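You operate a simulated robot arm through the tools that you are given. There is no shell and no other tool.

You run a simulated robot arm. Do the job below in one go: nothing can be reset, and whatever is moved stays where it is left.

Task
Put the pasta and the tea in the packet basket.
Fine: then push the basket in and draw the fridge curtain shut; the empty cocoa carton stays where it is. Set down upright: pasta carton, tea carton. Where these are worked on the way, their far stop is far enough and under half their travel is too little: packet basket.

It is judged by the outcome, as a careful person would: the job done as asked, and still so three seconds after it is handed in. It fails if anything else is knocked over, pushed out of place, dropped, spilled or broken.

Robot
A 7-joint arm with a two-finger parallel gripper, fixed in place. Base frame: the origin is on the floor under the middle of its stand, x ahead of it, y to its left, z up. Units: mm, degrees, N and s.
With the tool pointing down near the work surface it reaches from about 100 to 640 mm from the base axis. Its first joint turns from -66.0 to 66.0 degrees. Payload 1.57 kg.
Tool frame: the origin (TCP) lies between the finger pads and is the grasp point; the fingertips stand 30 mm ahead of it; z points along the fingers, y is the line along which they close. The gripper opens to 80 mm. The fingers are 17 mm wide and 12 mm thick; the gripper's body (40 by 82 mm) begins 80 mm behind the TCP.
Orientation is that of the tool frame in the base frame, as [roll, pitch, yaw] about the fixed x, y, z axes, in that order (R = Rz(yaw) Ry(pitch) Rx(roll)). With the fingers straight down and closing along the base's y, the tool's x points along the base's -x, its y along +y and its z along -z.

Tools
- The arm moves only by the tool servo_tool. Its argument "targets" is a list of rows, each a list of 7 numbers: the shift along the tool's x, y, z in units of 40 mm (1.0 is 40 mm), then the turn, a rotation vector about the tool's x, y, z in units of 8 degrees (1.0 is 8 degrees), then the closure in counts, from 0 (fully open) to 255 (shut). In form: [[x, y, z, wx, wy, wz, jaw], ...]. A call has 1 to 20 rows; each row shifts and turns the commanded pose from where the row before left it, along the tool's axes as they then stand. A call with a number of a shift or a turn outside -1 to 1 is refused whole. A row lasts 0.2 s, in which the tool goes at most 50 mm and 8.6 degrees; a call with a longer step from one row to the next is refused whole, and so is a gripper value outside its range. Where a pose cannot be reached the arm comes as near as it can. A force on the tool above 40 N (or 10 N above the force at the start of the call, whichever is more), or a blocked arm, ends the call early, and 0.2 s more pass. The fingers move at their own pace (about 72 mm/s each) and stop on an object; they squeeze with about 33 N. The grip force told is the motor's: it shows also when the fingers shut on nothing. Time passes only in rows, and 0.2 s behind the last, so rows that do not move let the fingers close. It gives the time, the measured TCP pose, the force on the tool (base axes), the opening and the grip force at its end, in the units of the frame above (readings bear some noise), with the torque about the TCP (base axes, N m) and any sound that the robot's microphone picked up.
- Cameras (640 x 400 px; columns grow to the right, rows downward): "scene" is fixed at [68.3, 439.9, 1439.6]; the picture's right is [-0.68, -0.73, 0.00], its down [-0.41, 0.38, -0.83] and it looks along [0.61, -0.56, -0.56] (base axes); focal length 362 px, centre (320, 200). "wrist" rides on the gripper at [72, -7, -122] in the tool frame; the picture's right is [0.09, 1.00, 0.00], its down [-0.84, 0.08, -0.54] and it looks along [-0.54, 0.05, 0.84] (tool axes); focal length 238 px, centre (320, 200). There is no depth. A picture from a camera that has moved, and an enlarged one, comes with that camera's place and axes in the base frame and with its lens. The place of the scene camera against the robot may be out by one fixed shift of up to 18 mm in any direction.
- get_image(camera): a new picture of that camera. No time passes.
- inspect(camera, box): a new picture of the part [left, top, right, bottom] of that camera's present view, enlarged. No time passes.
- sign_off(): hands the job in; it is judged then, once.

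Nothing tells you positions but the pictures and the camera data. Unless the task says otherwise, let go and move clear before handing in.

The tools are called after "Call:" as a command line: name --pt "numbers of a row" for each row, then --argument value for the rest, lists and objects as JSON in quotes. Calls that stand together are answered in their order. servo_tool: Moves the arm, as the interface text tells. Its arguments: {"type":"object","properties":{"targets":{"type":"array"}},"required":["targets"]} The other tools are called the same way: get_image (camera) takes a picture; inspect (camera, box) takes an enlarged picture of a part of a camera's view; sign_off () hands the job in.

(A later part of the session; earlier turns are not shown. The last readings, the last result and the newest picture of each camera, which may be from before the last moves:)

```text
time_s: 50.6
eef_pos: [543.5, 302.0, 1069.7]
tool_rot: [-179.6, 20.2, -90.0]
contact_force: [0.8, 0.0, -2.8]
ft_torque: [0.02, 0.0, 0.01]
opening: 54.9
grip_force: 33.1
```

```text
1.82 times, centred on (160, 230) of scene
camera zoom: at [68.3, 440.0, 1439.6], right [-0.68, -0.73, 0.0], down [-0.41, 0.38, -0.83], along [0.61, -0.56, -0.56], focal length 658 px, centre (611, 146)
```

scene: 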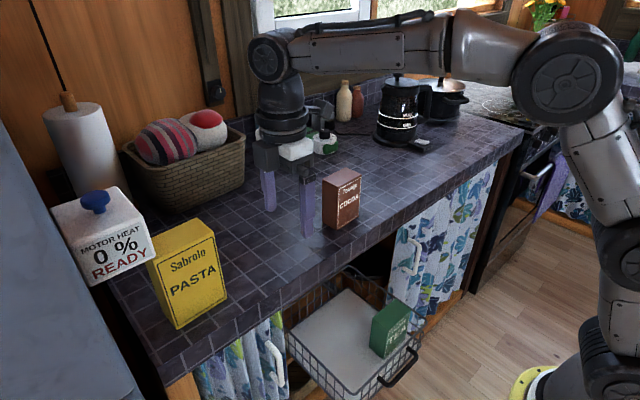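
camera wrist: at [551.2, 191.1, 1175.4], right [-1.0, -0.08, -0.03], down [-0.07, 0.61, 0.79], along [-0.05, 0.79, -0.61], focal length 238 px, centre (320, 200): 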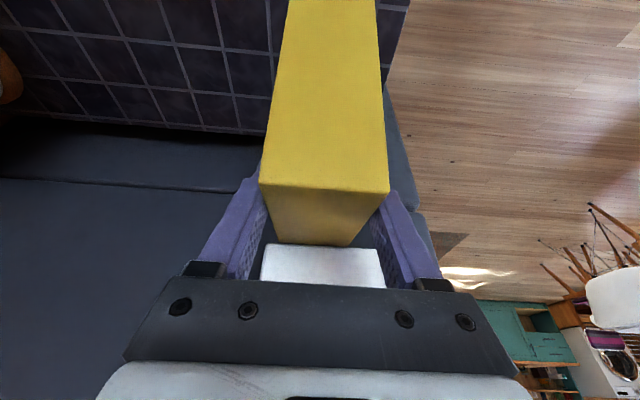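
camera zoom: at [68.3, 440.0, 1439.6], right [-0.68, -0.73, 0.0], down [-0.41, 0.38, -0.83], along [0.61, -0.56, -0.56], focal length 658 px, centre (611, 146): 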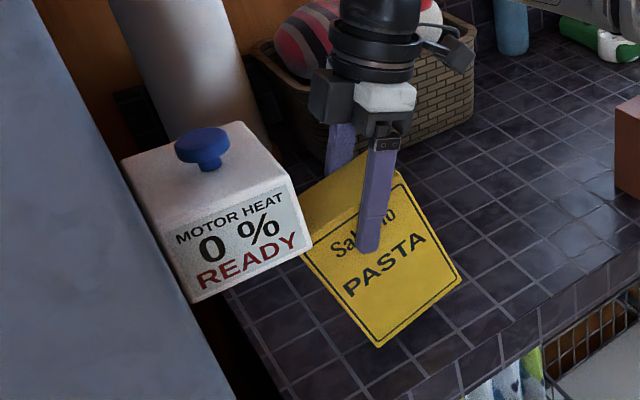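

Freed: the pasta weighs only ~2.5 N and the box is unmoved. I'll move the carton away from the box along −y, then measure its tilt.

Call:
servo_tool --pt "0.7 0 -0.255 0 0 0 255" --pt "0.9 0 -0.326 0 0 0 255" --pt "0.7 0 -0.255 0 0 0 255"

Call:
inspect --camera "scene" --box '[120, 100, 360, 320]'

Call:
get_image --camera "wrist"

```text
time_s: 51.4
eef_pos: [542.0, 203.4, 1067.0]
tool_rot: [-179.8, 20.0, -89.9]
contact_force: [-0.1, -0.1, -2.9]
ft_torque: [0.03, -0.01, 0.0]
opening: 54.6
grip_force: 32.6
```

```text
1.82 times, centred on (240, 210) of scene
camera zoom: at [68.3, 440.0, 1439.6], right [-0.68, -0.73, 0.0], down [-0.41, 0.38, -0.83], along [0.61, -0.56, -0.56], focal length 658 px, centre (466, 182)
```

zoom: 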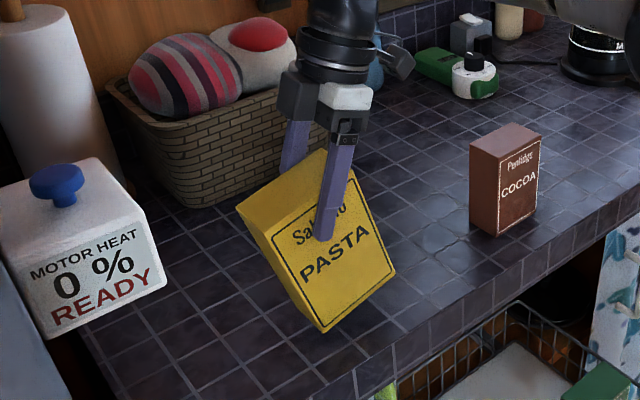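

```text
taken
camera wrist: at [549.4, 94.7, 1158.4], right [-1.0, -0.09, -0.03], down [-0.08, 0.6, 0.79], along [-0.05, 0.79, -0.61], focal length 238 px, centre (320, 200)
```

wrist: 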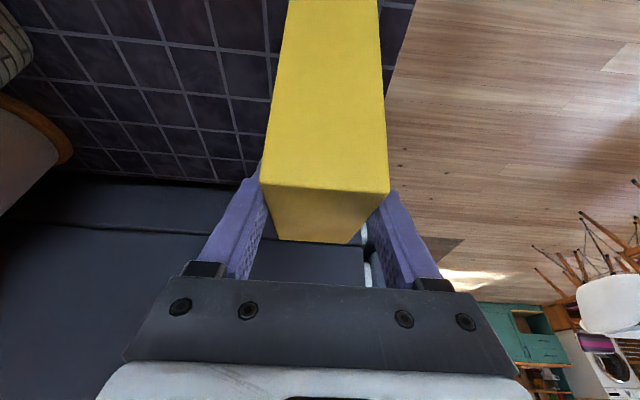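

The carton is tilted about 14.5° in the grip. I'll turn the tool by the same amount so the carton is upright, then set it on the counter.

Call:
servo_tool --pt "0 0 0 0 -0.6 0 255" --pt "0 0 0 0 -0.6 0 255" --pt "0 0 0 0 -0.6 0 255"

Call:
inspect --camera "scene" --box '[120, 100, 360, 320]'

```text
time_s: 52.2
eef_pos: [543.3, 202.7, 1067.6]
tool_rot: [-179.9, 34.4, -90.0]
contact_force: [0.5, -0.3, -3.7]
ft_torque: [-0.04, 0.03, 0.01]
opening: 54.7
grip_force: 32.6
```

```text
1.82 times, centred on (240, 210) of scene
camera zoom: at [68.3, 440.0, 1439.6], right [-0.68, -0.73, 0.0], down [-0.41, 0.38, -0.83], along [0.61, -0.56, -0.56], focal length 658 px, centre (466, 182)
```

zoom: 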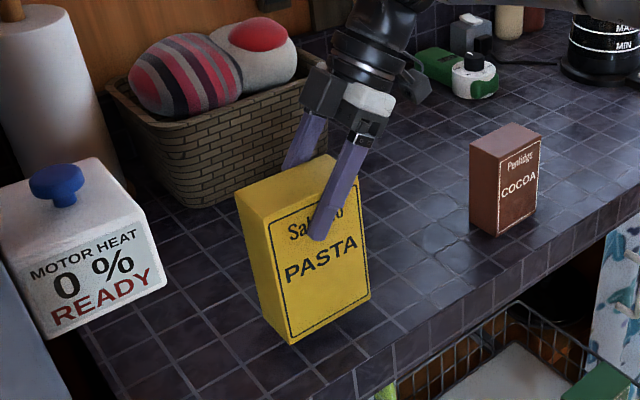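

Call:
servo_tool --pt "0.17 0 0.2475 0 0 0 255" --pt "0.17 0 0.2475 0 0 0 255" --pt "0.09 0 0.13 0 0 0 255"

Call:
servo_tool --pt "0.042 0 0.062 0 0 0 255"

Call:
inspect --camera "scene" --box '[160, 120, 320, 290]'

```text
time_s: 53.0
eef_pos: [543.2, 202.9, 1042.5]
tool_rot: [-179.3, 34.5, -89.7]
contact_force: [-5.2, -4.3, 18.0]
ft_torque: [-0.39, 1.24, 0.43]
opening: 54.9
grip_force: 33.0
```

```text
time_s: 53.4
eef_pos: [543.2, 203.3, 1039.4]
tool_rot: [-179.2, 34.7, -89.7]
contact_force: [-3.5, -2.6, 26.0]
ft_torque: [0.05, 1.2, 0.43]
opening: 54.9
grip_force: 33.2
```

```text
2.35 times, centred on (240, 205) of scene
camera zoom: at [67.7, 439.7, 1439.7], right [-0.68, -0.73, 0.0], down [-0.41, 0.38, -0.83], along [0.61, -0.56, -0.56], focal length 851 px, centre (508, 188)
```

zoom: 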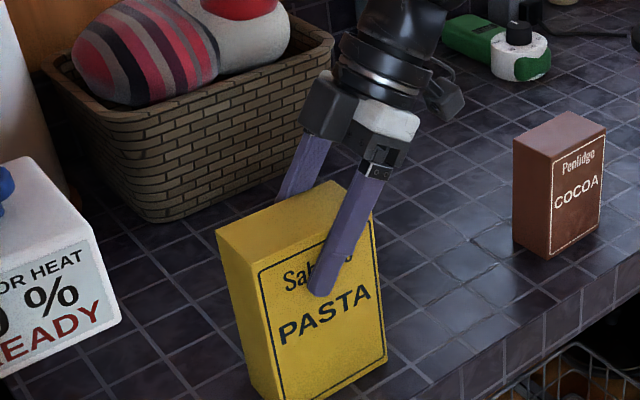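

The carton stands squarely on the counter again. Easing the pressure and releasing it.

Call:
servo_tool --pt "-0.042 0 -0.062 0 0 0 255" --pt "0 0 0 0 0 0 60" --pt "0 0 0 0 0 0 0" --pt "0 0 0 0 0 0 0" --pt "0 0 0 0 0 0 0"

Call:
inspect --camera "scene" --box '[160, 120, 320, 290]'

Call:
get_image --camera "wrist"

```text
time_s: 54.6
eef_pos: [542.3, 203.7, 1037.3]
tool_rot: [-179.8, 34.2, -90.0]
contact_force: [0.1, -0.5, -0.1]
ft_torque: [0.0, -0.01, -0.01]
opening: 80.2
grip_force: 0.1
```

```text
2.35 times, centred on (240, 205) of scene
camera zoom: at [68.3, 439.9, 1439.6], right [-0.68, -0.73, 0.0], down [-0.41, 0.38, -0.83], along [0.61, -0.56, -0.56], focal length 851 px, centre (508, 188)
```

zoom: 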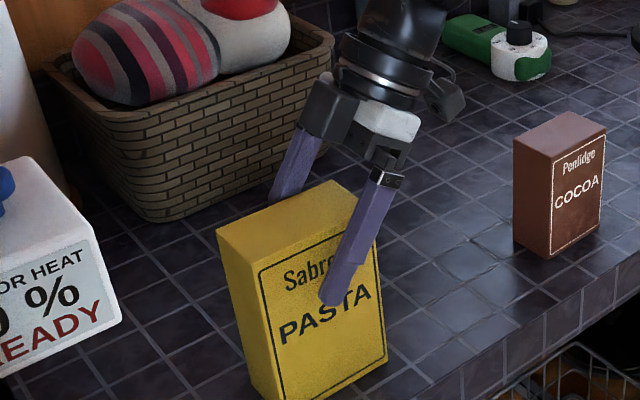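

```text
taken
camera wrist: at [550.1, 75.6, 1097.7], right [-1.0, -0.07, -0.05], down [-0.08, 0.39, 0.92], along [-0.05, 0.92, -0.39], focal length 238 px, centre (320, 200)
```

wrist: 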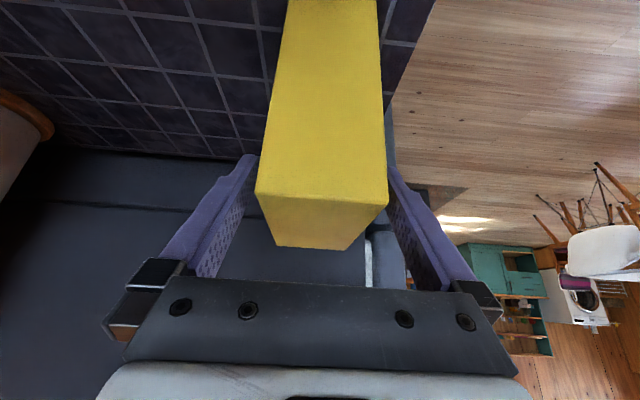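

Call:
servo_tool --pt "-0.452 0 -0.66 0 0 0 0" --pt "-0.452 0 -0.66 0 0 0 0" --pt "0 0 0 0 0.86 0 0" --pt "0 0 0 0 0.86 0 0" --pt "0 0 0 0 0.86 0 0" --pt "0 0 0 0 0.86 0 0" --pt "0 0 0 0 0.86 0 0"

Call:
get_image --camera "wrist"

Call:
inspect --camera "wrist" --box '[200, 60, 440, 300]'

Call:
inspect --camera "scene" --box '[120, 100, 360, 320]'

```text
time_s: 56.2
eef_pos: [542.9, 203.2, 1101.3]
tool_rot: [-179.9, -0.2, -90.1]
contact_force: [-0.3, -0.3, 0.4]
ft_torque: [-0.01, -0.01, -0.01]
opening: 80.4
grip_force: 0.2
```

```text
taken
camera wrist: at [549.9, 132.5, 1224.3], right [-1.0, -0.09, 0.0], down [-0.08, 0.84, 0.54], along [-0.05, 0.54, -0.84], focal length 238 px, centre (320, 200)
```

wrist: 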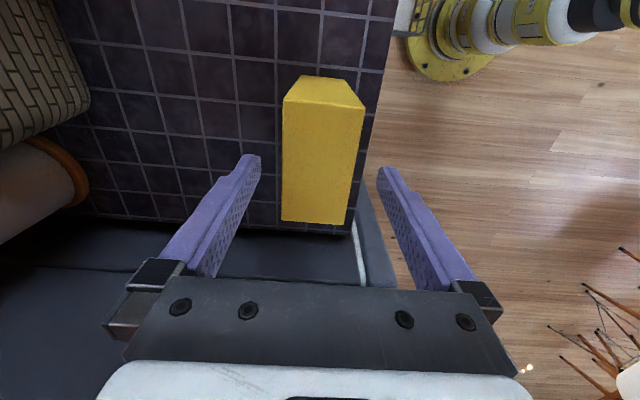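

```text
1.67 times, centred on (320, 180) of wrist
camera zoom: at [549.9, 132.5, 1224.3], right [-1.0, -0.09, 0.0], down [-0.08, 0.84, 0.54], along [-0.05, 0.54, -0.84], focal length 397 px, centre (320, 233)
```

zoom: 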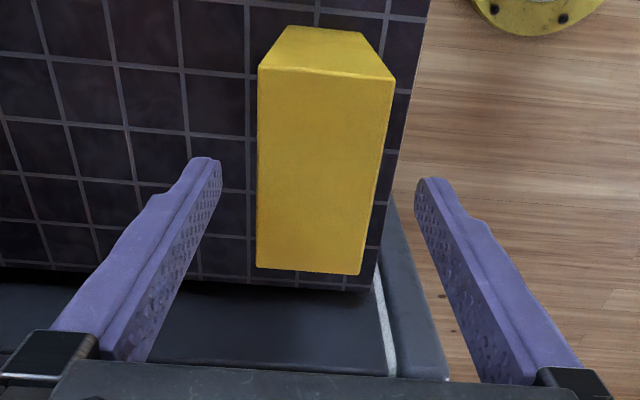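

```text
1.82 times, centred on (240, 210) of scene
camera zoom: at [68.3, 439.9, 1439.6], right [-0.68, -0.73, 0.0], down [-0.41, 0.38, -0.83], along [0.61, -0.56, -0.56], focal length 658 px, centre (466, 182)
```

zoom: 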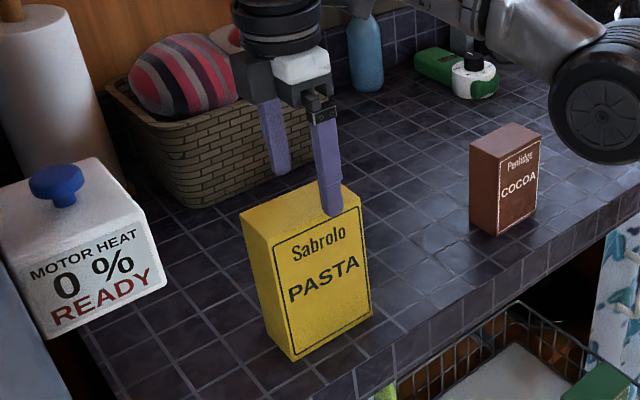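

Pasta is upright again at (544, 214), well clear of the box. Regripping it vertically at its centre.

Call:
servo_tool --pt "-0.27 -0.02 0 0 0 0 0" --pt "0 0 0.6 0 0 0 0" --pt "0 0 0.6 0 0 0 0" --pt "0 0 0.65 0 0 0 0" --pt "0 0 0 0 0 0 255" --pt "0 0 0 0 0 0 255" --pt "0 0 0 0 0 0 255"

Call:
inspect --camera "scene" --box '[120, 100, 360, 320]'

Call:
get_image --camera "wrist"

```text
time_s: 57.8
eef_pos: [543.4, 213.7, 1028.2]
tool_rot: [-179.8, -0.1, -90.1]
contact_force: [-1.2, 0.1, 0.6]
ft_torque: [0.08, 0.27, 0.06]
opening: 54.7
grip_force: 33.2
```

```text
1.82 times, centred on (240, 210) of scene
camera zoom: at [68.2, 439.9, 1439.6], right [-0.68, -0.73, 0.0], down [-0.41, 0.38, -0.83], along [0.61, -0.56, -0.56], focal length 658 px, centre (466, 182)
```

zoom: 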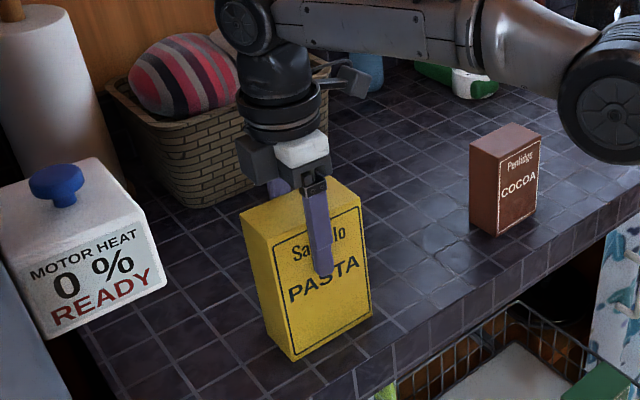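

```text
taken
camera wrist: at [551.1, 142.9, 1150.3], right [-1.0, -0.09, 0.0], down [-0.08, 0.84, 0.54], along [-0.05, 0.54, -0.84], focal length 238 px, centre (320, 200)
```

wrist: 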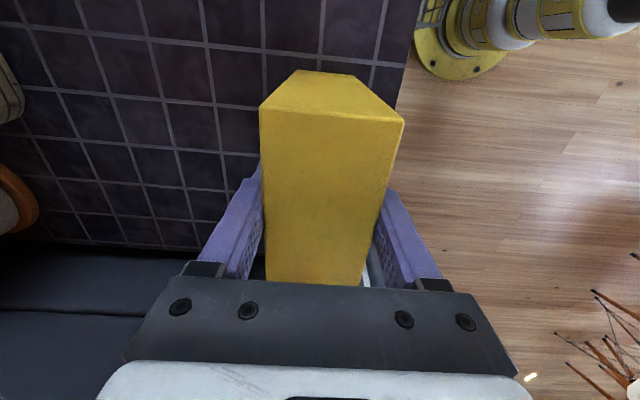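

Call:
servo_tool --pt "0 0 -0.5 0 0 0 255" --pt "0 0 -0.7 0 0 0 255" --pt "0 0.6 0 0 0 0 255" --pt "0 0.9 0 0 0 0 255" --pt "0 0.9 0 0 0 0 255" --pt "0 0.9 0 0 0 0 255" --pt "0 0.3 0 0 0 0 255"

Call:
get_image --camera "scene"

```text
time_s: 59.4
eef_pos: [398.2, 214.5, 1074.7]
tool_rot: [-179.9, -0.1, -90.1]
contact_force: [0.5, 0.3, -3.4]
ft_torque: [0.02, -0.01, -0.01]
opening: 54.7
grip_force: 32.6
```

```text
taken
```

scene: 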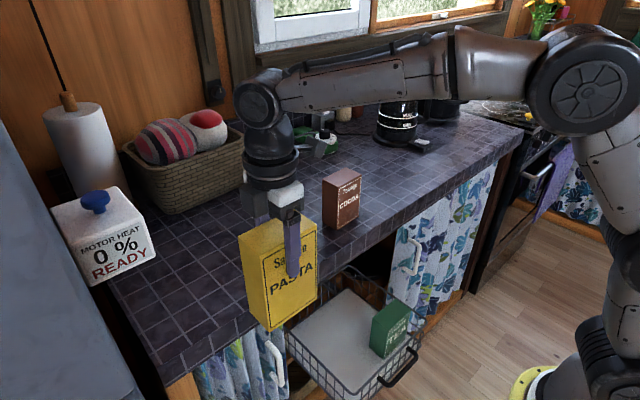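

Pasta is held upright and clear of the counter. Moving across over the free half of the basket.

Call:
servo_tool --pt "0.6 0 0 0 0 0 255" --pt "0.9 0 0 0 0 0 255" --pt "0.9 0 0 0 0 0 255" --pt "0.9 0 0 0 0 0 255" --pt "0.9 0 0 0 0 0 255" --pt "0.9 0 0 0 0 0 255" --pt "0 0 0 0 0 0 255"

Call:
get_image --camera "wrist"

Call:
get_image --camera "scene"

```text
time_s: 61.0
eef_pos: [398.6, 9.1, 1076.6]
tool_rot: [-179.7, -0.1, -90.1]
contact_force: [-0.6, -0.1, -2.7]
ft_torque: [-0.02, 0.02, 0.0]
opening: 54.7
grip_force: 32.7
```

```text
taken
camera wrist: at [406.3, -61.3, 1198.4], right [-1.0, -0.09, 0.0], down [-0.08, 0.84, 0.54], along [-0.05, 0.54, -0.84], focal length 238 px, centre (320, 200)
```

wrist: 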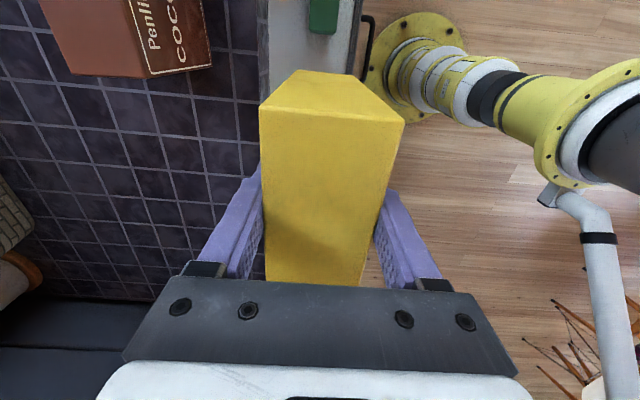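

```text
taken
```

scene: 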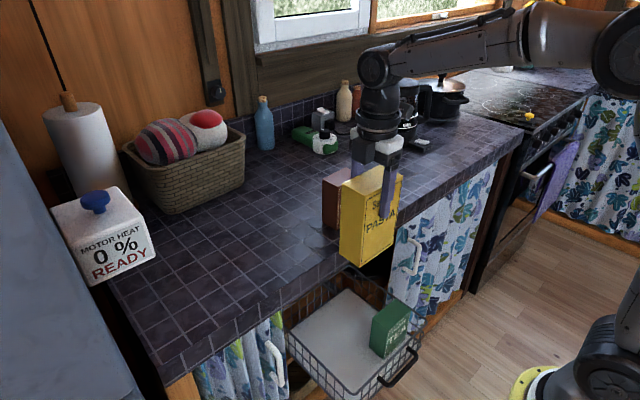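

Call:
servo_tool --pt "0 0 0.9 0 0 0 255" --pt "0 0 0.9 0 0 0 255" --pt "0 0 0.9 0 0 0 255" --pt "0 0 0.9 0 0 0 255" --pt "0 0 0.9 0 0 0 255" --pt "0 0 0.9 0 0 0 255" --pt "0 0 0.9 0 0 0 255" --pt "0 0 0.9 0 0 0 255" --pt "0 0 0.9 0 0 0 255"

Call:
get_image --camera "wrist"

Call:
get_image --camera "scene"

```text
time_s: 63.0
eef_pos: [401.9, 10.4, 751.0]
tool_rot: [-179.8, -0.1, -90.1]
contact_force: [0.0, -0.1, -3.3]
ft_torque: [0.02, 0.02, 0.02]
opening: 55.1
grip_force: 33.1
```

```text
taken
camera wrist: at [408.0, -61.4, 873.9], right [-1.0, -0.09, 0.0], down [-0.08, 0.84, 0.54], along [-0.05, 0.54, -0.84], focal length 238 px, centre (320, 200)
```

wrist: 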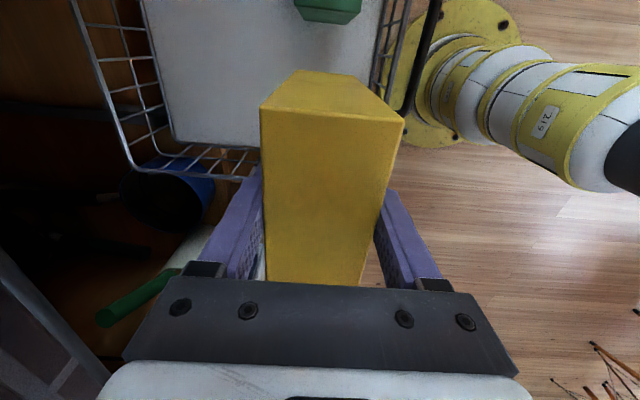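

```text
taken
```

scene: 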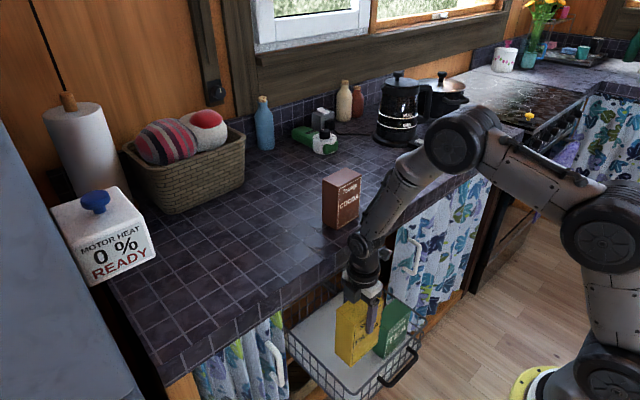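

Call:
servo_tool --pt "0 0 0.9 0 0 0 255" --pt "0 0 0.9 0 0 0 255" --pt "0 0 0.6 0 0 0 255" --pt "0 0 0.3 0 0 0 255"

Call:
servo_tool --pt "0 0 0.15 0 0 0 255"

Call:
inspect --camera "scene" --box '[280, 220, 480, 400]'

```text
time_s: 64.0
eef_pos: [399.4, 9.0, 641.9]
tool_rot: [-179.8, -0.1, -90.0]
contact_force: [0.1, 0.7, -2.8]
ft_torque: [0.0, -0.02, 0.01]
opening: 54.9
grip_force: 33.5
```

```text
time_s: 64.4
eef_pos: [399.5, 9.0, 637.1]
tool_rot: [-179.8, -0.1, -90.1]
contact_force: [-0.8, 0.5, -2.9]
ft_torque: [0.0, -0.03, 0.05]
opening: 54.8
grip_force: 32.7
```

```text
2.22 times, centred on (380, 310) of scene
camera zoom: at [68.3, 439.9, 1439.6], right [-0.68, -0.73, 0.0], down [-0.41, 0.38, -0.83], along [0.61, -0.56, -0.56], focal length 804 px, centre (187, -44)
```

zoom: 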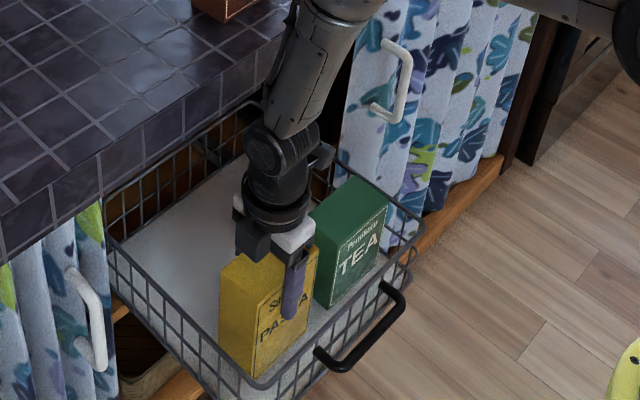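

Call:
servo_tool --pt "0 0 0.12 0 0 0 255"

Call:
servo_tool --pt "0 0 0.08 0 0 0 255"

```text
time_s: 64.8
eef_pos: [400.3, 9.8, 631.7]
tool_rot: [-179.8, -0.1, -90.1]
contact_force: [0.2, 1.1, -2.1]
ft_torque: [0.0, 0.01, 0.02]
opening: 54.6
grip_force: 33.6
```

```text
time_s: 65.2
eef_pos: [400.7, 9.5, 628.8]
tool_rot: [-179.8, 0.0, -90.1]
contact_force: [-0.9, 0.3, -3.9]
ft_torque: [0.0, 0.01, -0.03]
opening: 54.8
grip_force: 33.1
```

Call:
servo_tool --pt "0 0 0.08 0 0 0 255"

```text
time_s: 65.6
eef_pos: [400.7, 9.1, 625.2]
tool_rot: [-179.9, -0.1, -90.2]
contact_force: [0.4, 0.0, -3.4]
ft_torque: [-0.01, 0.01, 0.04]
opening: 54.8
grip_force: 33.5
```

Call:
servo_tool --pt "0 0 0.07 0 0 0 255"

```text
time_s: 66.0
eef_pos: [403.5, 9.5, 625.3]
tool_rot: [-179.5, -0.1, -90.0]
contact_force: [-0.6, -1.3, 18.6]
ft_torque: [-0.08, 0.76, -0.02]
opening: 54.9
grip_force: 33.2
```

The pasta has reached the basket floor. Easing and releasing.

Call:
servo_tool --pt "0 0 -0.03 0 0 0 255" --pt "0 0 0 0 0 0 60" --pt "0 0 0 0 0 0 35" --pt "0 0 0 0 0 0 35" --pt "0 0 0 0 0 0 35"

Call:
inspect --camera "scene" --box '[280, 220, 480, 400]'

Call:
get_image --camera "wrist"

```text
time_s: 67.2
eef_pos: [400.4, 9.2, 625.8]
tool_rot: [-179.8, -0.1, -90.1]
contact_force: [-0.5, -0.2, 0.2]
ft_torque: [0.01, -0.02, 0.02]
opening: 69.0
grip_force: 0.0
```

```text
2.22 times, centred on (380, 310) of scene
camera zoom: at [68.3, 439.9, 1439.6], right [-0.68, -0.73, 0.0], down [-0.41, 0.38, -0.83], along [0.61, -0.56, -0.56], focal length 804 px, centre (187, -44)
```

zoom: 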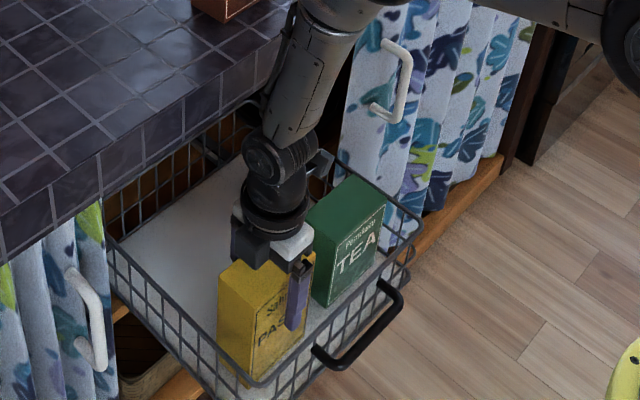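

```text
taken
camera wrist: at [408.0, -61.5, 746.8], right [-1.0, -0.09, 0.0], down [-0.08, 0.84, 0.54], along [-0.05, 0.54, -0.84], focal length 238 px, centre (320, 200)
```

wrist: 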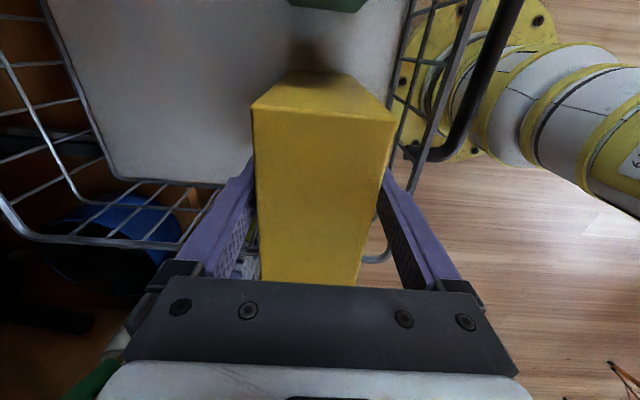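

Both cartons stand upright in the basket. Lifting clear, then moving to above the basket handle.

Call:
servo_tool --pt "0 0 -0.3 0 0 0 35" --pt "0 0 -0.8 0 0 0 35" --pt "0 0 -0.9 0 0 0 35" --pt "0 0 -0.9 0 0 0 35" --pt "0 0 -0.9 0 0 0 35" --pt "0 0 -0.9 0 0 0 35" --pt "0.6 0.9 0 0 0 0 140" --pt "0.6 0.9 0 0 0 0 140" --pt "0.6 0.9 0 0 0 0 140"

Call:
get_image --camera "wrist"

Call:
get_image --camera "scene"

```text
time_s: 69.2
eef_pos: [291.8, -61.8, 813.1]
tool_rot: [-179.8, -0.1, -90.2]
contact_force: [-0.5, -0.6, -1.1]
ft_torque: [0.04, -0.04, -0.02]
opening: 36.2
grip_force: 0.0
```

```text
taken
camera wrist: at [299.1, -133.0, 935.2], right [-1.0, -0.09, 0.0], down [-0.08, 0.84, 0.54], along [-0.05, 0.54, -0.84], focal length 238 px, centre (320, 200)
```

wrist: 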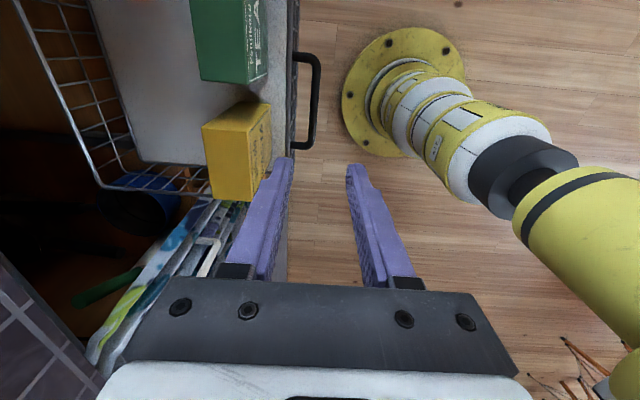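

```text
taken
```

scene: 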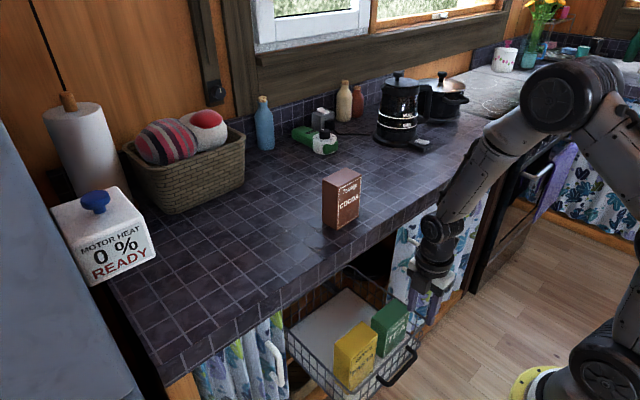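

Both cartons are standing neatly. The handle bar is at x≈298, y centre≈−66; descending to straddle it.

Call:
servo_tool --pt "0.1 -0.1 0.9 0 0 0 140" --pt "0 0 0.9 0 0 0 140" --pt "0 0 0.9 0 0 0 140" --pt "0 0 0.9 0 0 0 140" --pt "0 0 0.6 0 0 0 140"

Call:
get_image --camera "wrist"

Call:
inspect --camera "wrist" --box '[200, 40, 440, 280]'

```text
time_s: 70.4
eef_pos: [296.6, -67.2, 644.6]
tool_rot: [-179.8, -0.1, -90.1]
contact_force: [0.0, 0.5, 1.0]
ft_torque: [0.0, -0.02, 0.01]
opening: 36.3
grip_force: 0.1
```

```text
taken
camera wrist: at [303.8, -137.3, 766.8], right [-1.0, -0.09, 0.0], down [-0.08, 0.84, 0.54], along [-0.05, 0.54, -0.84], focal length 238 px, centre (320, 200)
```

wrist: 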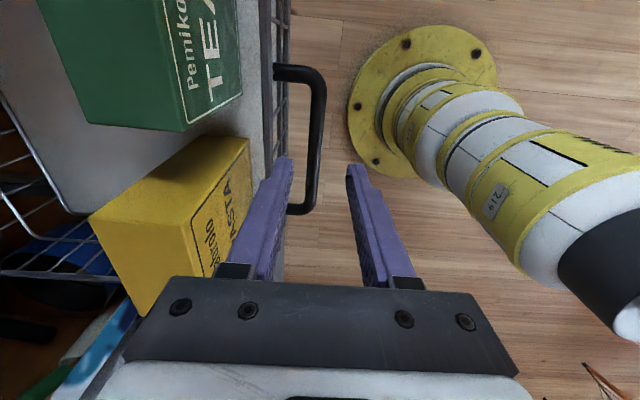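

```text
1.67 times, centred on (320, 160) of wrist
camera zoom: at [303.8, -137.3, 766.8], right [-1.0, -0.09, 0.0], down [-0.08, 0.84, 0.54], along [-0.05, 0.54, -0.84], focal length 397 px, centre (320, 267)
```

zoom: 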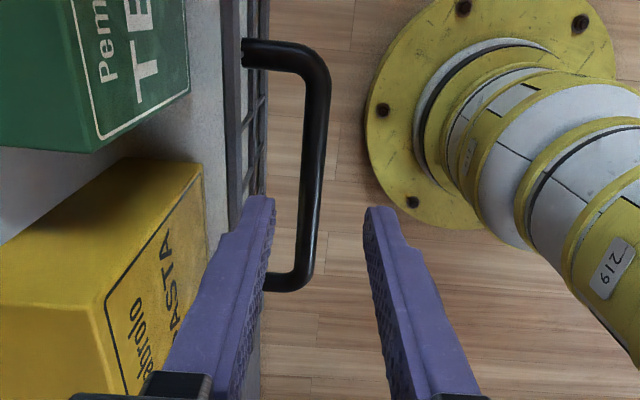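

Call:
servo_tool --pt "0 -0.1 0.5 0 0 0 140" --pt "0 0 0.5 0 0 0 140" --pt "0 0 0.42 0 0 0 140"

Call:
inspect --camera "wrist" --box '[200, 40, 440, 280]'

```text
time_s: 71.2
eef_pos: [300.4, -66.3, 586.3]
tool_rot: [-179.9, -0.1, -90.1]
contact_force: [0.0, 0.2, 0.7]
ft_torque: [0.01, 0.03, 0.01]
opening: 36.0
grip_force: 0.0
```

```text
1.67 times, centred on (320, 160) of wrist
camera zoom: at [307.7, -137.5, 708.8], right [-1.0, -0.09, 0.0], down [-0.08, 0.84, 0.54], along [-0.05, 0.54, -0.84], focal length 397 px, centre (320, 267)
```

zoom: 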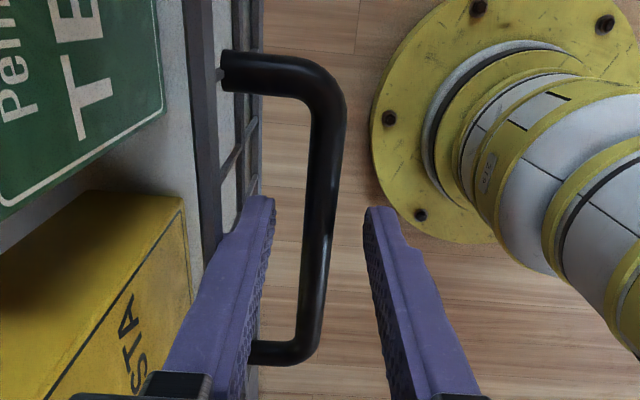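

The bar is centred between the fingers. I'll back off slightly, tilt the tool forward about the bar, and re-grip it.

Call:
servo_tool --pt "0 0.2 -0.08 0 0 0 140" --pt "0 0 0 0.83 0 0 140" --pt "0 0 0 0.83 0 0 140" --pt "0 0 0 0.83 0 0 140" --pt "0 0 0 0.83 0 0 140" --pt "0 0 0 0.83 0 0 140" --pt "0 0 0 0.83 0 0 140" --pt "0 0 0 0.83 0 0 140"

Call:
inspect --camera "wrist" --box '[200, 40, 440, 280]'

Call:
inspect --camera "scene" --box '[280, 220, 520, 400]'

```text
time_s: 73.0
eef_pos: [292.1, -66.5, 590.1]
tool_rot: [-133.3, -0.1, -90.1]
contact_force: [0.1, 0.5, -0.2]
ft_torque: [0.05, -0.02, -0.02]
opening: 36.0
grip_force: 0.0
```

```text
1.67 times, centred on (320, 160) of wrist
camera zoom: at [209.5, -137.1, 679.5], right [-0.68, -0.09, -0.73], down [-0.45, 0.84, 0.31], along [0.58, 0.54, -0.61], focal length 397 px, centre (320, 267)
```

zoom: 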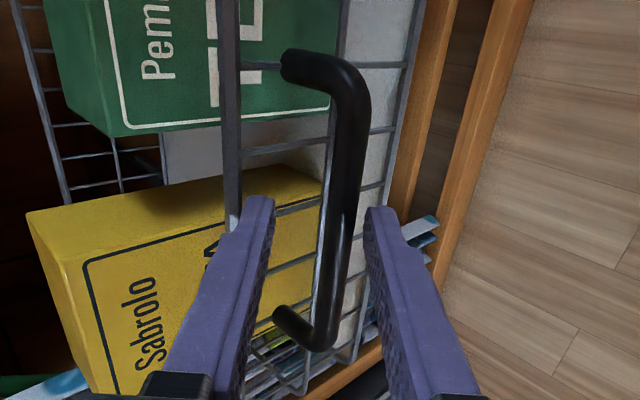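

```text
2.22 times, centred on (400, 310) of scene
camera zoom: at [68.3, 440.0, 1439.6], right [-0.68, -0.73, 0.0], down [-0.41, 0.38, -0.83], along [0.61, -0.56, -0.56], focal length 804 px, centre (142, -44)
```

zoom: 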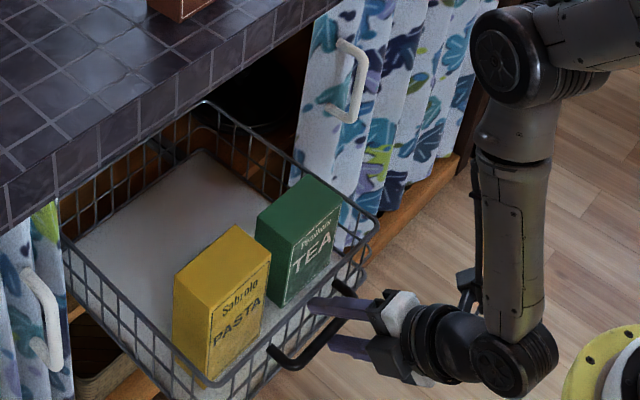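

Call:
servo_tool --pt "0 0 0 0 0 0 255" --pt "0 0 0 0 0 0 255" --pt "0 0 0 0 0 0 255"

Call:
inspect --camera "wrist" --box '[200, 40, 440, 280]'

```text
time_s: 73.8
eef_pos: [290.1, -65.5, 588.2]
tool_rot: [-133.9, 0.0, -90.0]
contact_force: [-0.8, 5.6, -22.1]
ft_torque: [0.0, 0.36, 0.0]
opening: 12.0
grip_force: 28.9
```

```text
1.67 times, centred on (320, 160) of wrist
camera zoom: at [208.1, -136.1, 678.4], right [-0.69, -0.09, -0.72], down [-0.44, 0.84, 0.32], along [0.57, 0.54, -0.62], focal length 397 px, centre (320, 267)
```

zoom: 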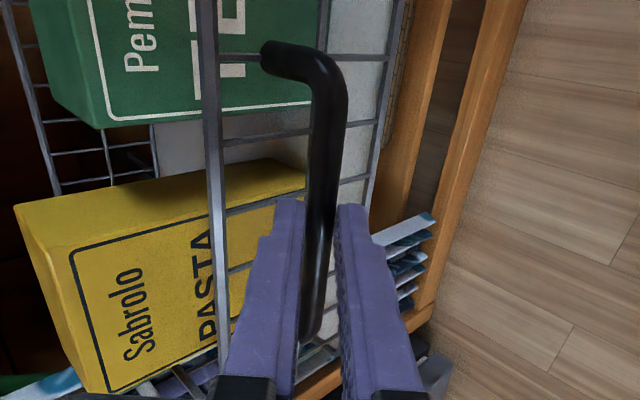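

Gripped again. Now pushing the basket gently back in.

Call:
servo_tool --pt "0 0.054 0.052 0 0 0 255" --pt "0 -0.1 0.105 0 0 0 255" --pt "0 -0.2 0.21 0 0 0 255" --pt "0 -0.3 0.31 0 0 0 255" --pt "0 -0.3 0.31 0 0 0 255"

Call:
get_image --camera "scene"

```text
time_s: 75.0
eef_pos: [345.5, -65.0, 588.9]
tool_rot: [-133.2, -0.1, -90.0]
contact_force: [-0.7, 11.7, 6.5]
ft_torque: [0.51, -0.07, 0.55]
opening: 11.9
grip_force: 29.0
```

```text
taken
```

scene: 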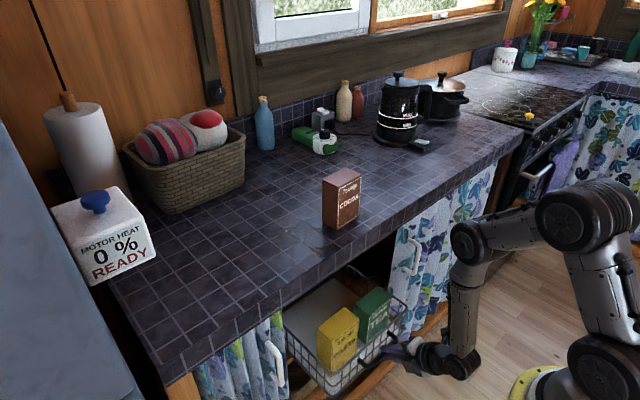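

Call:
servo_tool --pt "0 -0.15 0.156 0 0 0 255" --pt "0 -0.3 0.312 0 0 0 255" --pt "0 -0.3 0.312 0 0 0 255" --pt "0 -0.3 0.312 0 0 0 255" --pt "0 -0.3 0.312 0 0 0 255"

Call:
get_image --camera "scene"

```text
time_s: 76.2
eef_pos: [422.9, -65.5, 587.8]
tool_rot: [-133.4, 0.1, -90.1]
contact_force: [-0.7, 11.9, -2.5]
ft_torque: [0.67, 0.03, 0.7]
opening: 11.7
grip_force: 28.7
```

```text
taken
```

scene: 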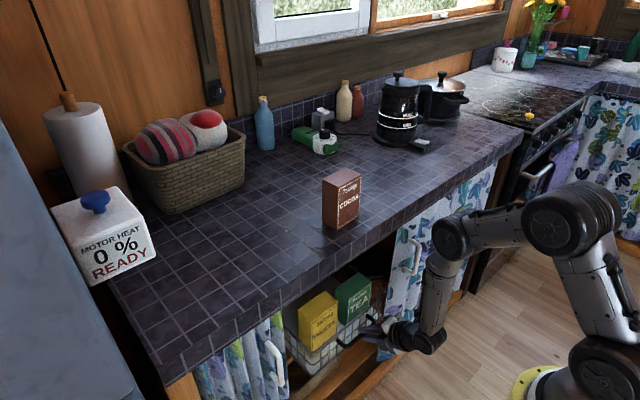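

Call:
servo_tool --pt "0 -0.15 0.156 0 0 0 255" --pt "0 -0.3 0.312 0 0 0 255" --pt "0 -0.3 0.312 0 0 0 255" --pt "0 -0.3 0.312 0 0 0 255" --pt "0 -0.3 0.312 0 0 0 255"

Call:
get_image --camera "scene"

Call:
get_image --camera "wrist"

```text
time_s: 77.4
eef_pos: [498.7, -65.4, 589.1]
tool_rot: [-133.6, 0.0, -90.1]
contact_force: [-1.4, 9.3, -12.1]
ft_torque: [0.39, 0.19, 0.57]
opening: 12.0
grip_force: 28.9
```

```text
taken
```

scene: 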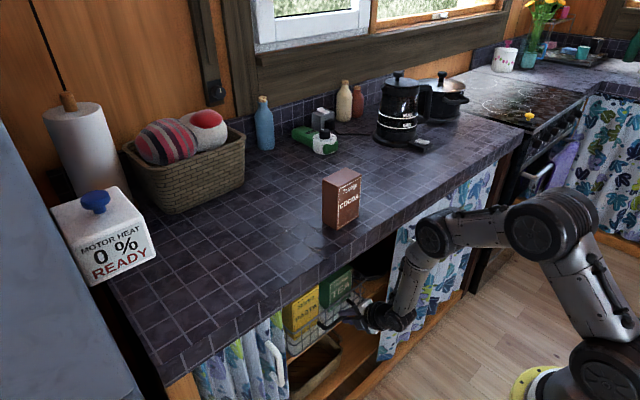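

```text
taken
camera wrist: at [416.3, -137.0, 677.9], right [-0.69, -0.09, -0.72], down [-0.44, 0.84, 0.32], along [0.58, 0.54, -0.62], focal length 238 px, centre (320, 200)
```

wrist: 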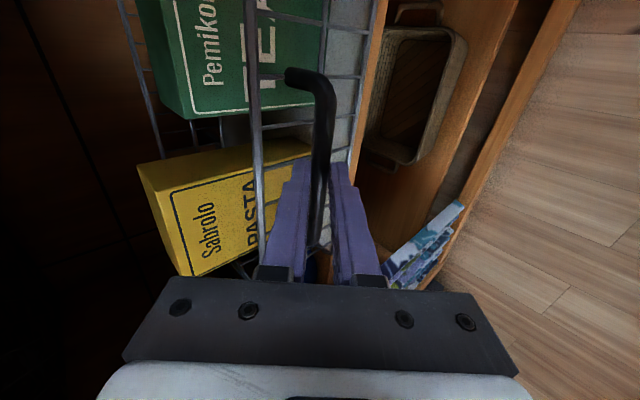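

Call:
servo_tool --pt "0 -0.15 0.156 0 0 0 255" --pt "0 -0.3 0.312 0 0 0 255" --pt "0 -0.3 0.312 0 0 0 255" --pt "0 -0.15 0.156 0 0 0 255"

Call:
get_image --camera "scene"

```text
time_s: 78.4
eef_pos: [551.3, -66.1, 588.5]
tool_rot: [-133.7, 0.0, -90.0]
contact_force: [-1.5, 10.6, -15.5]
ft_torque: [-0.12, 0.32, -0.15]
opening: 11.8
grip_force: 29.0
```

```text
taken
```

scene: 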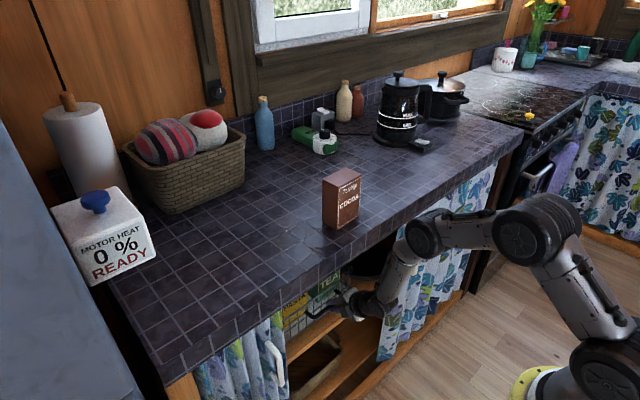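

Call:
servo_tool --pt "0 -0.08 0.083 0 0 0 255" --pt "0 -0.08 0.083 0 0 0 255"

Call:
servo_tool --pt "0 -0.06 0.062 0 0 0 255" --pt "0 -0.06 0.062 0 0 0 255"

```text
time_s: 79.0
eef_pos: [556.0, -67.7, 587.9]
tool_rot: [-133.9, 0.0, -90.2]
contact_force: [-23.4, 3.4, 2.8]
ft_torque: [0.05, 0.36, 0.21]
opening: 11.7
grip_force: 28.8
```

```text
time_s: 79.6
eef_pos: [560.1, -66.8, 583.9]
tool_rot: [-134.3, 0.1, -90.3]
contact_force: [-27.9, -6.0, -1.7]
ft_torque: [-0.21, 0.37, 0.07]
opening: 12.0
grip_force: 29.2
```

The basket has met its inner stop (reaction −28 N, same position as at the start). Releasing the handle and backing straight out.

Call:
servo_tool --pt "0 0 0 0 0 0 150" --pt "0 0 0 0 0 0 140" --pt "0 0 0 0 0 0 140"

Call:
inspect --camera "wrist" --box '[200, 40, 440, 280]'

```text
time_s: 80.4
eef_pos: [568.1, -66.0, 588.5]
tool_rot: [-133.5, -0.1, -90.1]
contact_force: [-23.1, -0.9, 8.2]
ft_torque: [0.02, -0.2, -0.02]
opening: 29.4
grip_force: 0.1
```

```text
1.67 times, centred on (320, 160) of wrist
camera zoom: at [484.5, -137.4, 678.6], right [-0.68, -0.09, -0.72], down [-0.45, 0.84, 0.32], along [0.58, 0.54, -0.61], focal length 397 px, centre (320, 267)
```

zoom: 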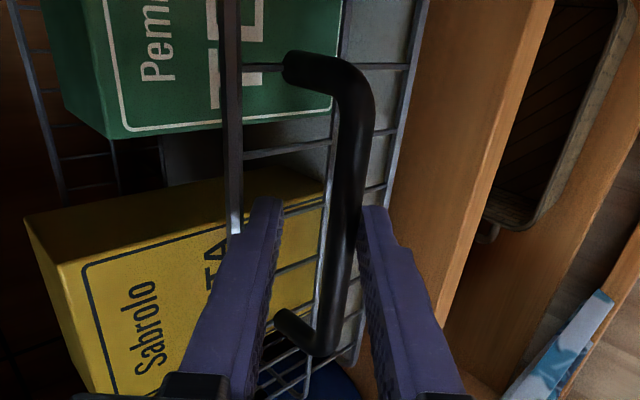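

Call:
servo_tool --pt "0 0.1 -0.1 0 0 0 140"

Call:
inspect --camera "wrist" --box '[200, 40, 440, 280]'

```text
time_s: 80.8
eef_pos: [566.3, -66.5, 591.9]
tool_rot: [-132.9, -0.1, -90.1]
contact_force: [-2.3, 1.6, -2.3]
ft_torque: [0.02, 0.1, 0.05]
opening: 32.9
grip_force: 0.1
```

```text
1.67 times, centred on (320, 160) of wrist
camera zoom: at [482.4, -137.3, 680.6], right [-0.68, -0.09, -0.73], down [-0.45, 0.84, 0.31], along [0.58, 0.54, -0.61], focal length 397 px, centre (320, 267)
```

zoom: 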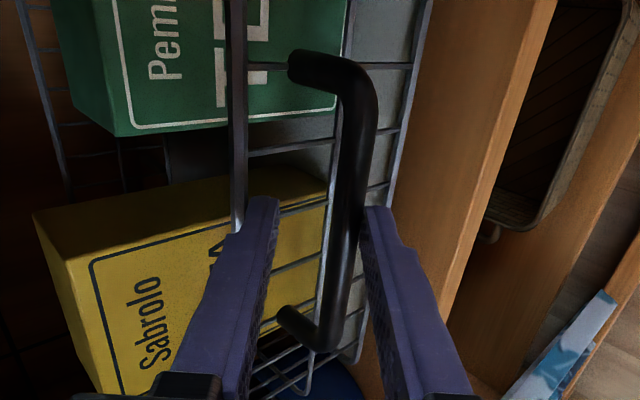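

Call:
servo_tool --pt "0 0 -0.4 0 0 0 140" --pt "0 0 -0.8 0 0 0 140" --pt "0 0 -0.9 0 0 0 140"

Call:
get_image --camera "wrist"

Call:
inspect --camera "scene" --box '[240, 220, 480, 400]'

```text
time_s: 81.6
eef_pos: [501.3, -66.1, 647.8]
tool_rot: [-133.3, -0.1, -90.1]
contact_force: [-0.3, 0.5, 0.4]
ft_torque: [0.02, -0.02, -0.02]
opening: 36.2
grip_force: 0.0
```

```text
taken
camera wrist: at [418.5, -136.9, 736.9], right [-0.68, -0.09, -0.72], down [-0.45, 0.84, 0.31], along [0.58, 0.54, -0.61], focal length 238 px, centre (320, 200)
```

wrist: 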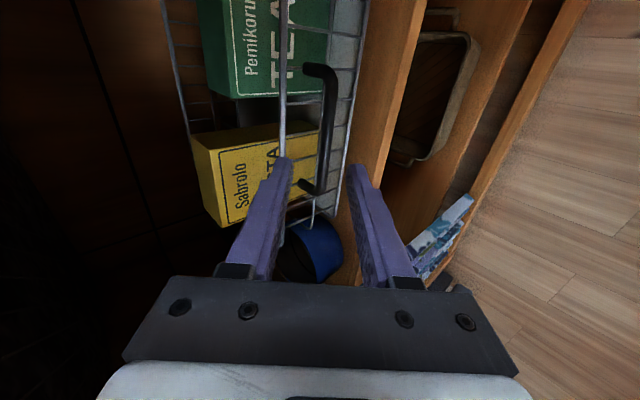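

```text
2.22 times, centred on (360, 310) of scene
camera zoom: at [68.3, 439.9, 1439.6], right [-0.68, -0.73, 0.0], down [-0.41, 0.38, -0.83], along [0.61, -0.56, -0.56], focal length 804 px, centre (231, -44)
```

zoom: 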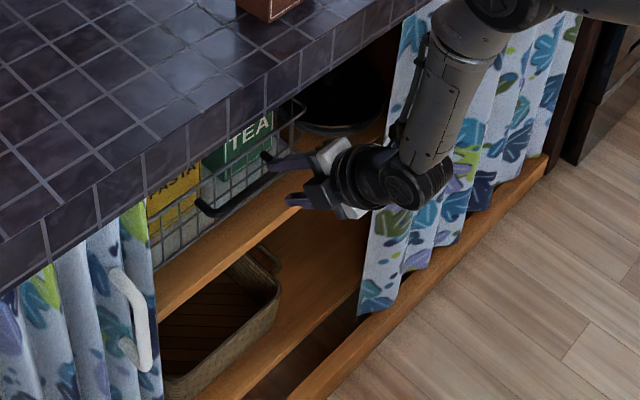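

The basket is fully in with both cartons upright inside. Next: back out, roll the gripper back by 90°, and go look at the fridge-side curtain's handle.

Call:
servo_tool --pt "0 0 -0.95 0 0 0 140" --pt "0 0 -0.95 0 0 0 140" --pt "0 0 -0.95 0 0 0 100" --pt "0 0 -0.5 0 0 0 60"

Call:
get_image --camera "scene"

```text
time_s: 82.6
eef_pos: [403.4, -65.7, 739.3]
tool_rot: [-133.2, -0.1, -90.1]
contact_force: [0.4, -0.2, -0.2]
ft_torque: [0.01, 0.03, 0.02]
opening: 60.9
grip_force: 0.1
```

```text
taken
```

scene: 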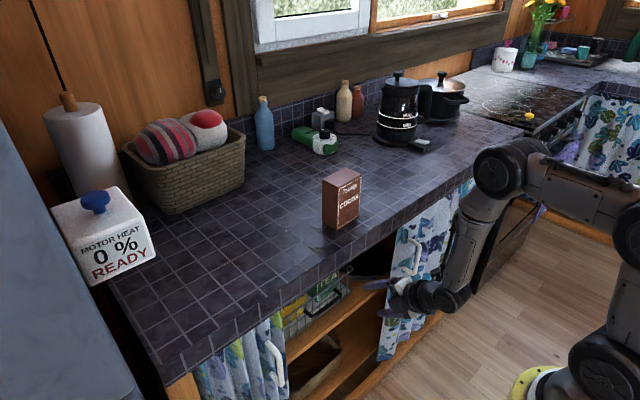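

Call:
servo_tool --pt "0 0 0 0 0 0.9375 60" --pt "0 0 0 0 0 0.9375 60" --pt "0 0 0 0 0 0.9375 60" --pt "0 0 0 0 0 0.9375 60" --pt "0 0 0 0 0 0.9375 60" --pt "0 0 0 0 0 0.9375 60" --pt "0 0 0 0 0 0.9375 60" --pt "0 0 0 0 0 0.9375 60" --pt "0 0 0 0 0 0.9375 60" --pt "0 0 0 0 0 0.9375 60" --pt "0 0 0 0 0 0.9375 60" --pt "0 0 0 0 0 0.9375 60"

Call:
get_image --camera "wrist"

```text
time_s: 85.2
eef_pos: [404.6, -65.5, 739.9]
tool_rot: [-180.0, 46.6, 179.8]
contact_force: [-0.1, -0.9, 0.0]
ft_torque: [-0.01, -0.02, 0.01]
opening: 61.3
grip_force: 0.2
```

```text
taken
camera wrist: at [267.5, -71.6, 771.3], right [-0.06, 1.0, -0.07], down [0.18, 0.08, 0.98], along [0.98, 0.05, -0.18], focal length 238 px, centre (320, 200)
```

wrist: 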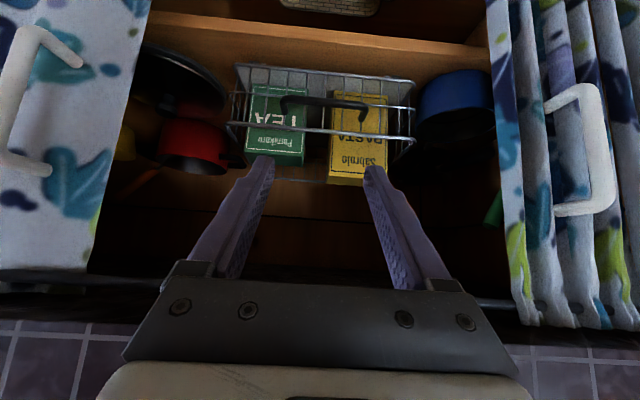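

Both cartons are visibly upright inside the pushed-in basket. Now I'll measure the fridge-side curtain handle (right in this upside-down view).

Call:
inspect --camera "wrist" --box '[480, 40, 640, 260]'

Call:
inspect --camera "wrist" --box '[220, 40, 430, 200]'

```text
1.82 times, centred on (560, 150) of wrist
camera zoom: at [267.5, -71.6, 771.3], right [-0.06, 1.0, -0.07], down [0.18, 0.08, 0.98], along [0.98, 0.05, -0.18], focal length 433 px, centre (-116, 291)
```

zoom: 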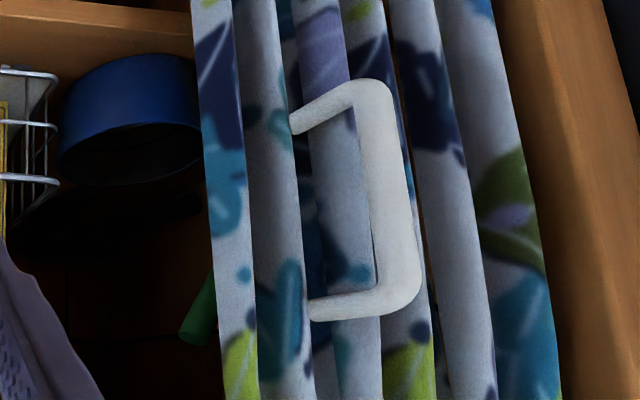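

```text
2.50 times, centred on (325, 120) of wrist
camera zoom: at [267.5, -71.6, 771.3], right [-0.06, 1.0, -0.07], down [0.18, 0.08, 0.98], along [0.98, 0.05, -0.18], focal length 596 px, centre (308, 400)
```

zoom: 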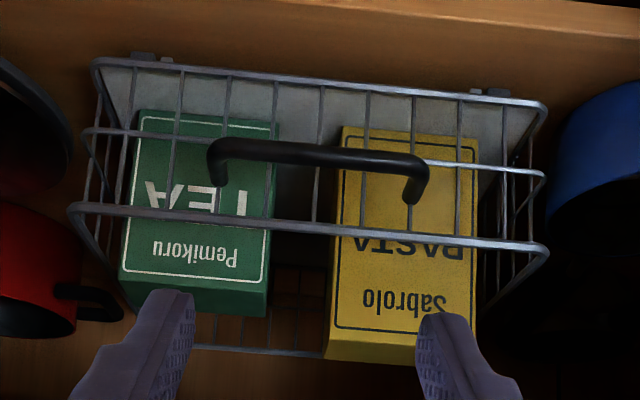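

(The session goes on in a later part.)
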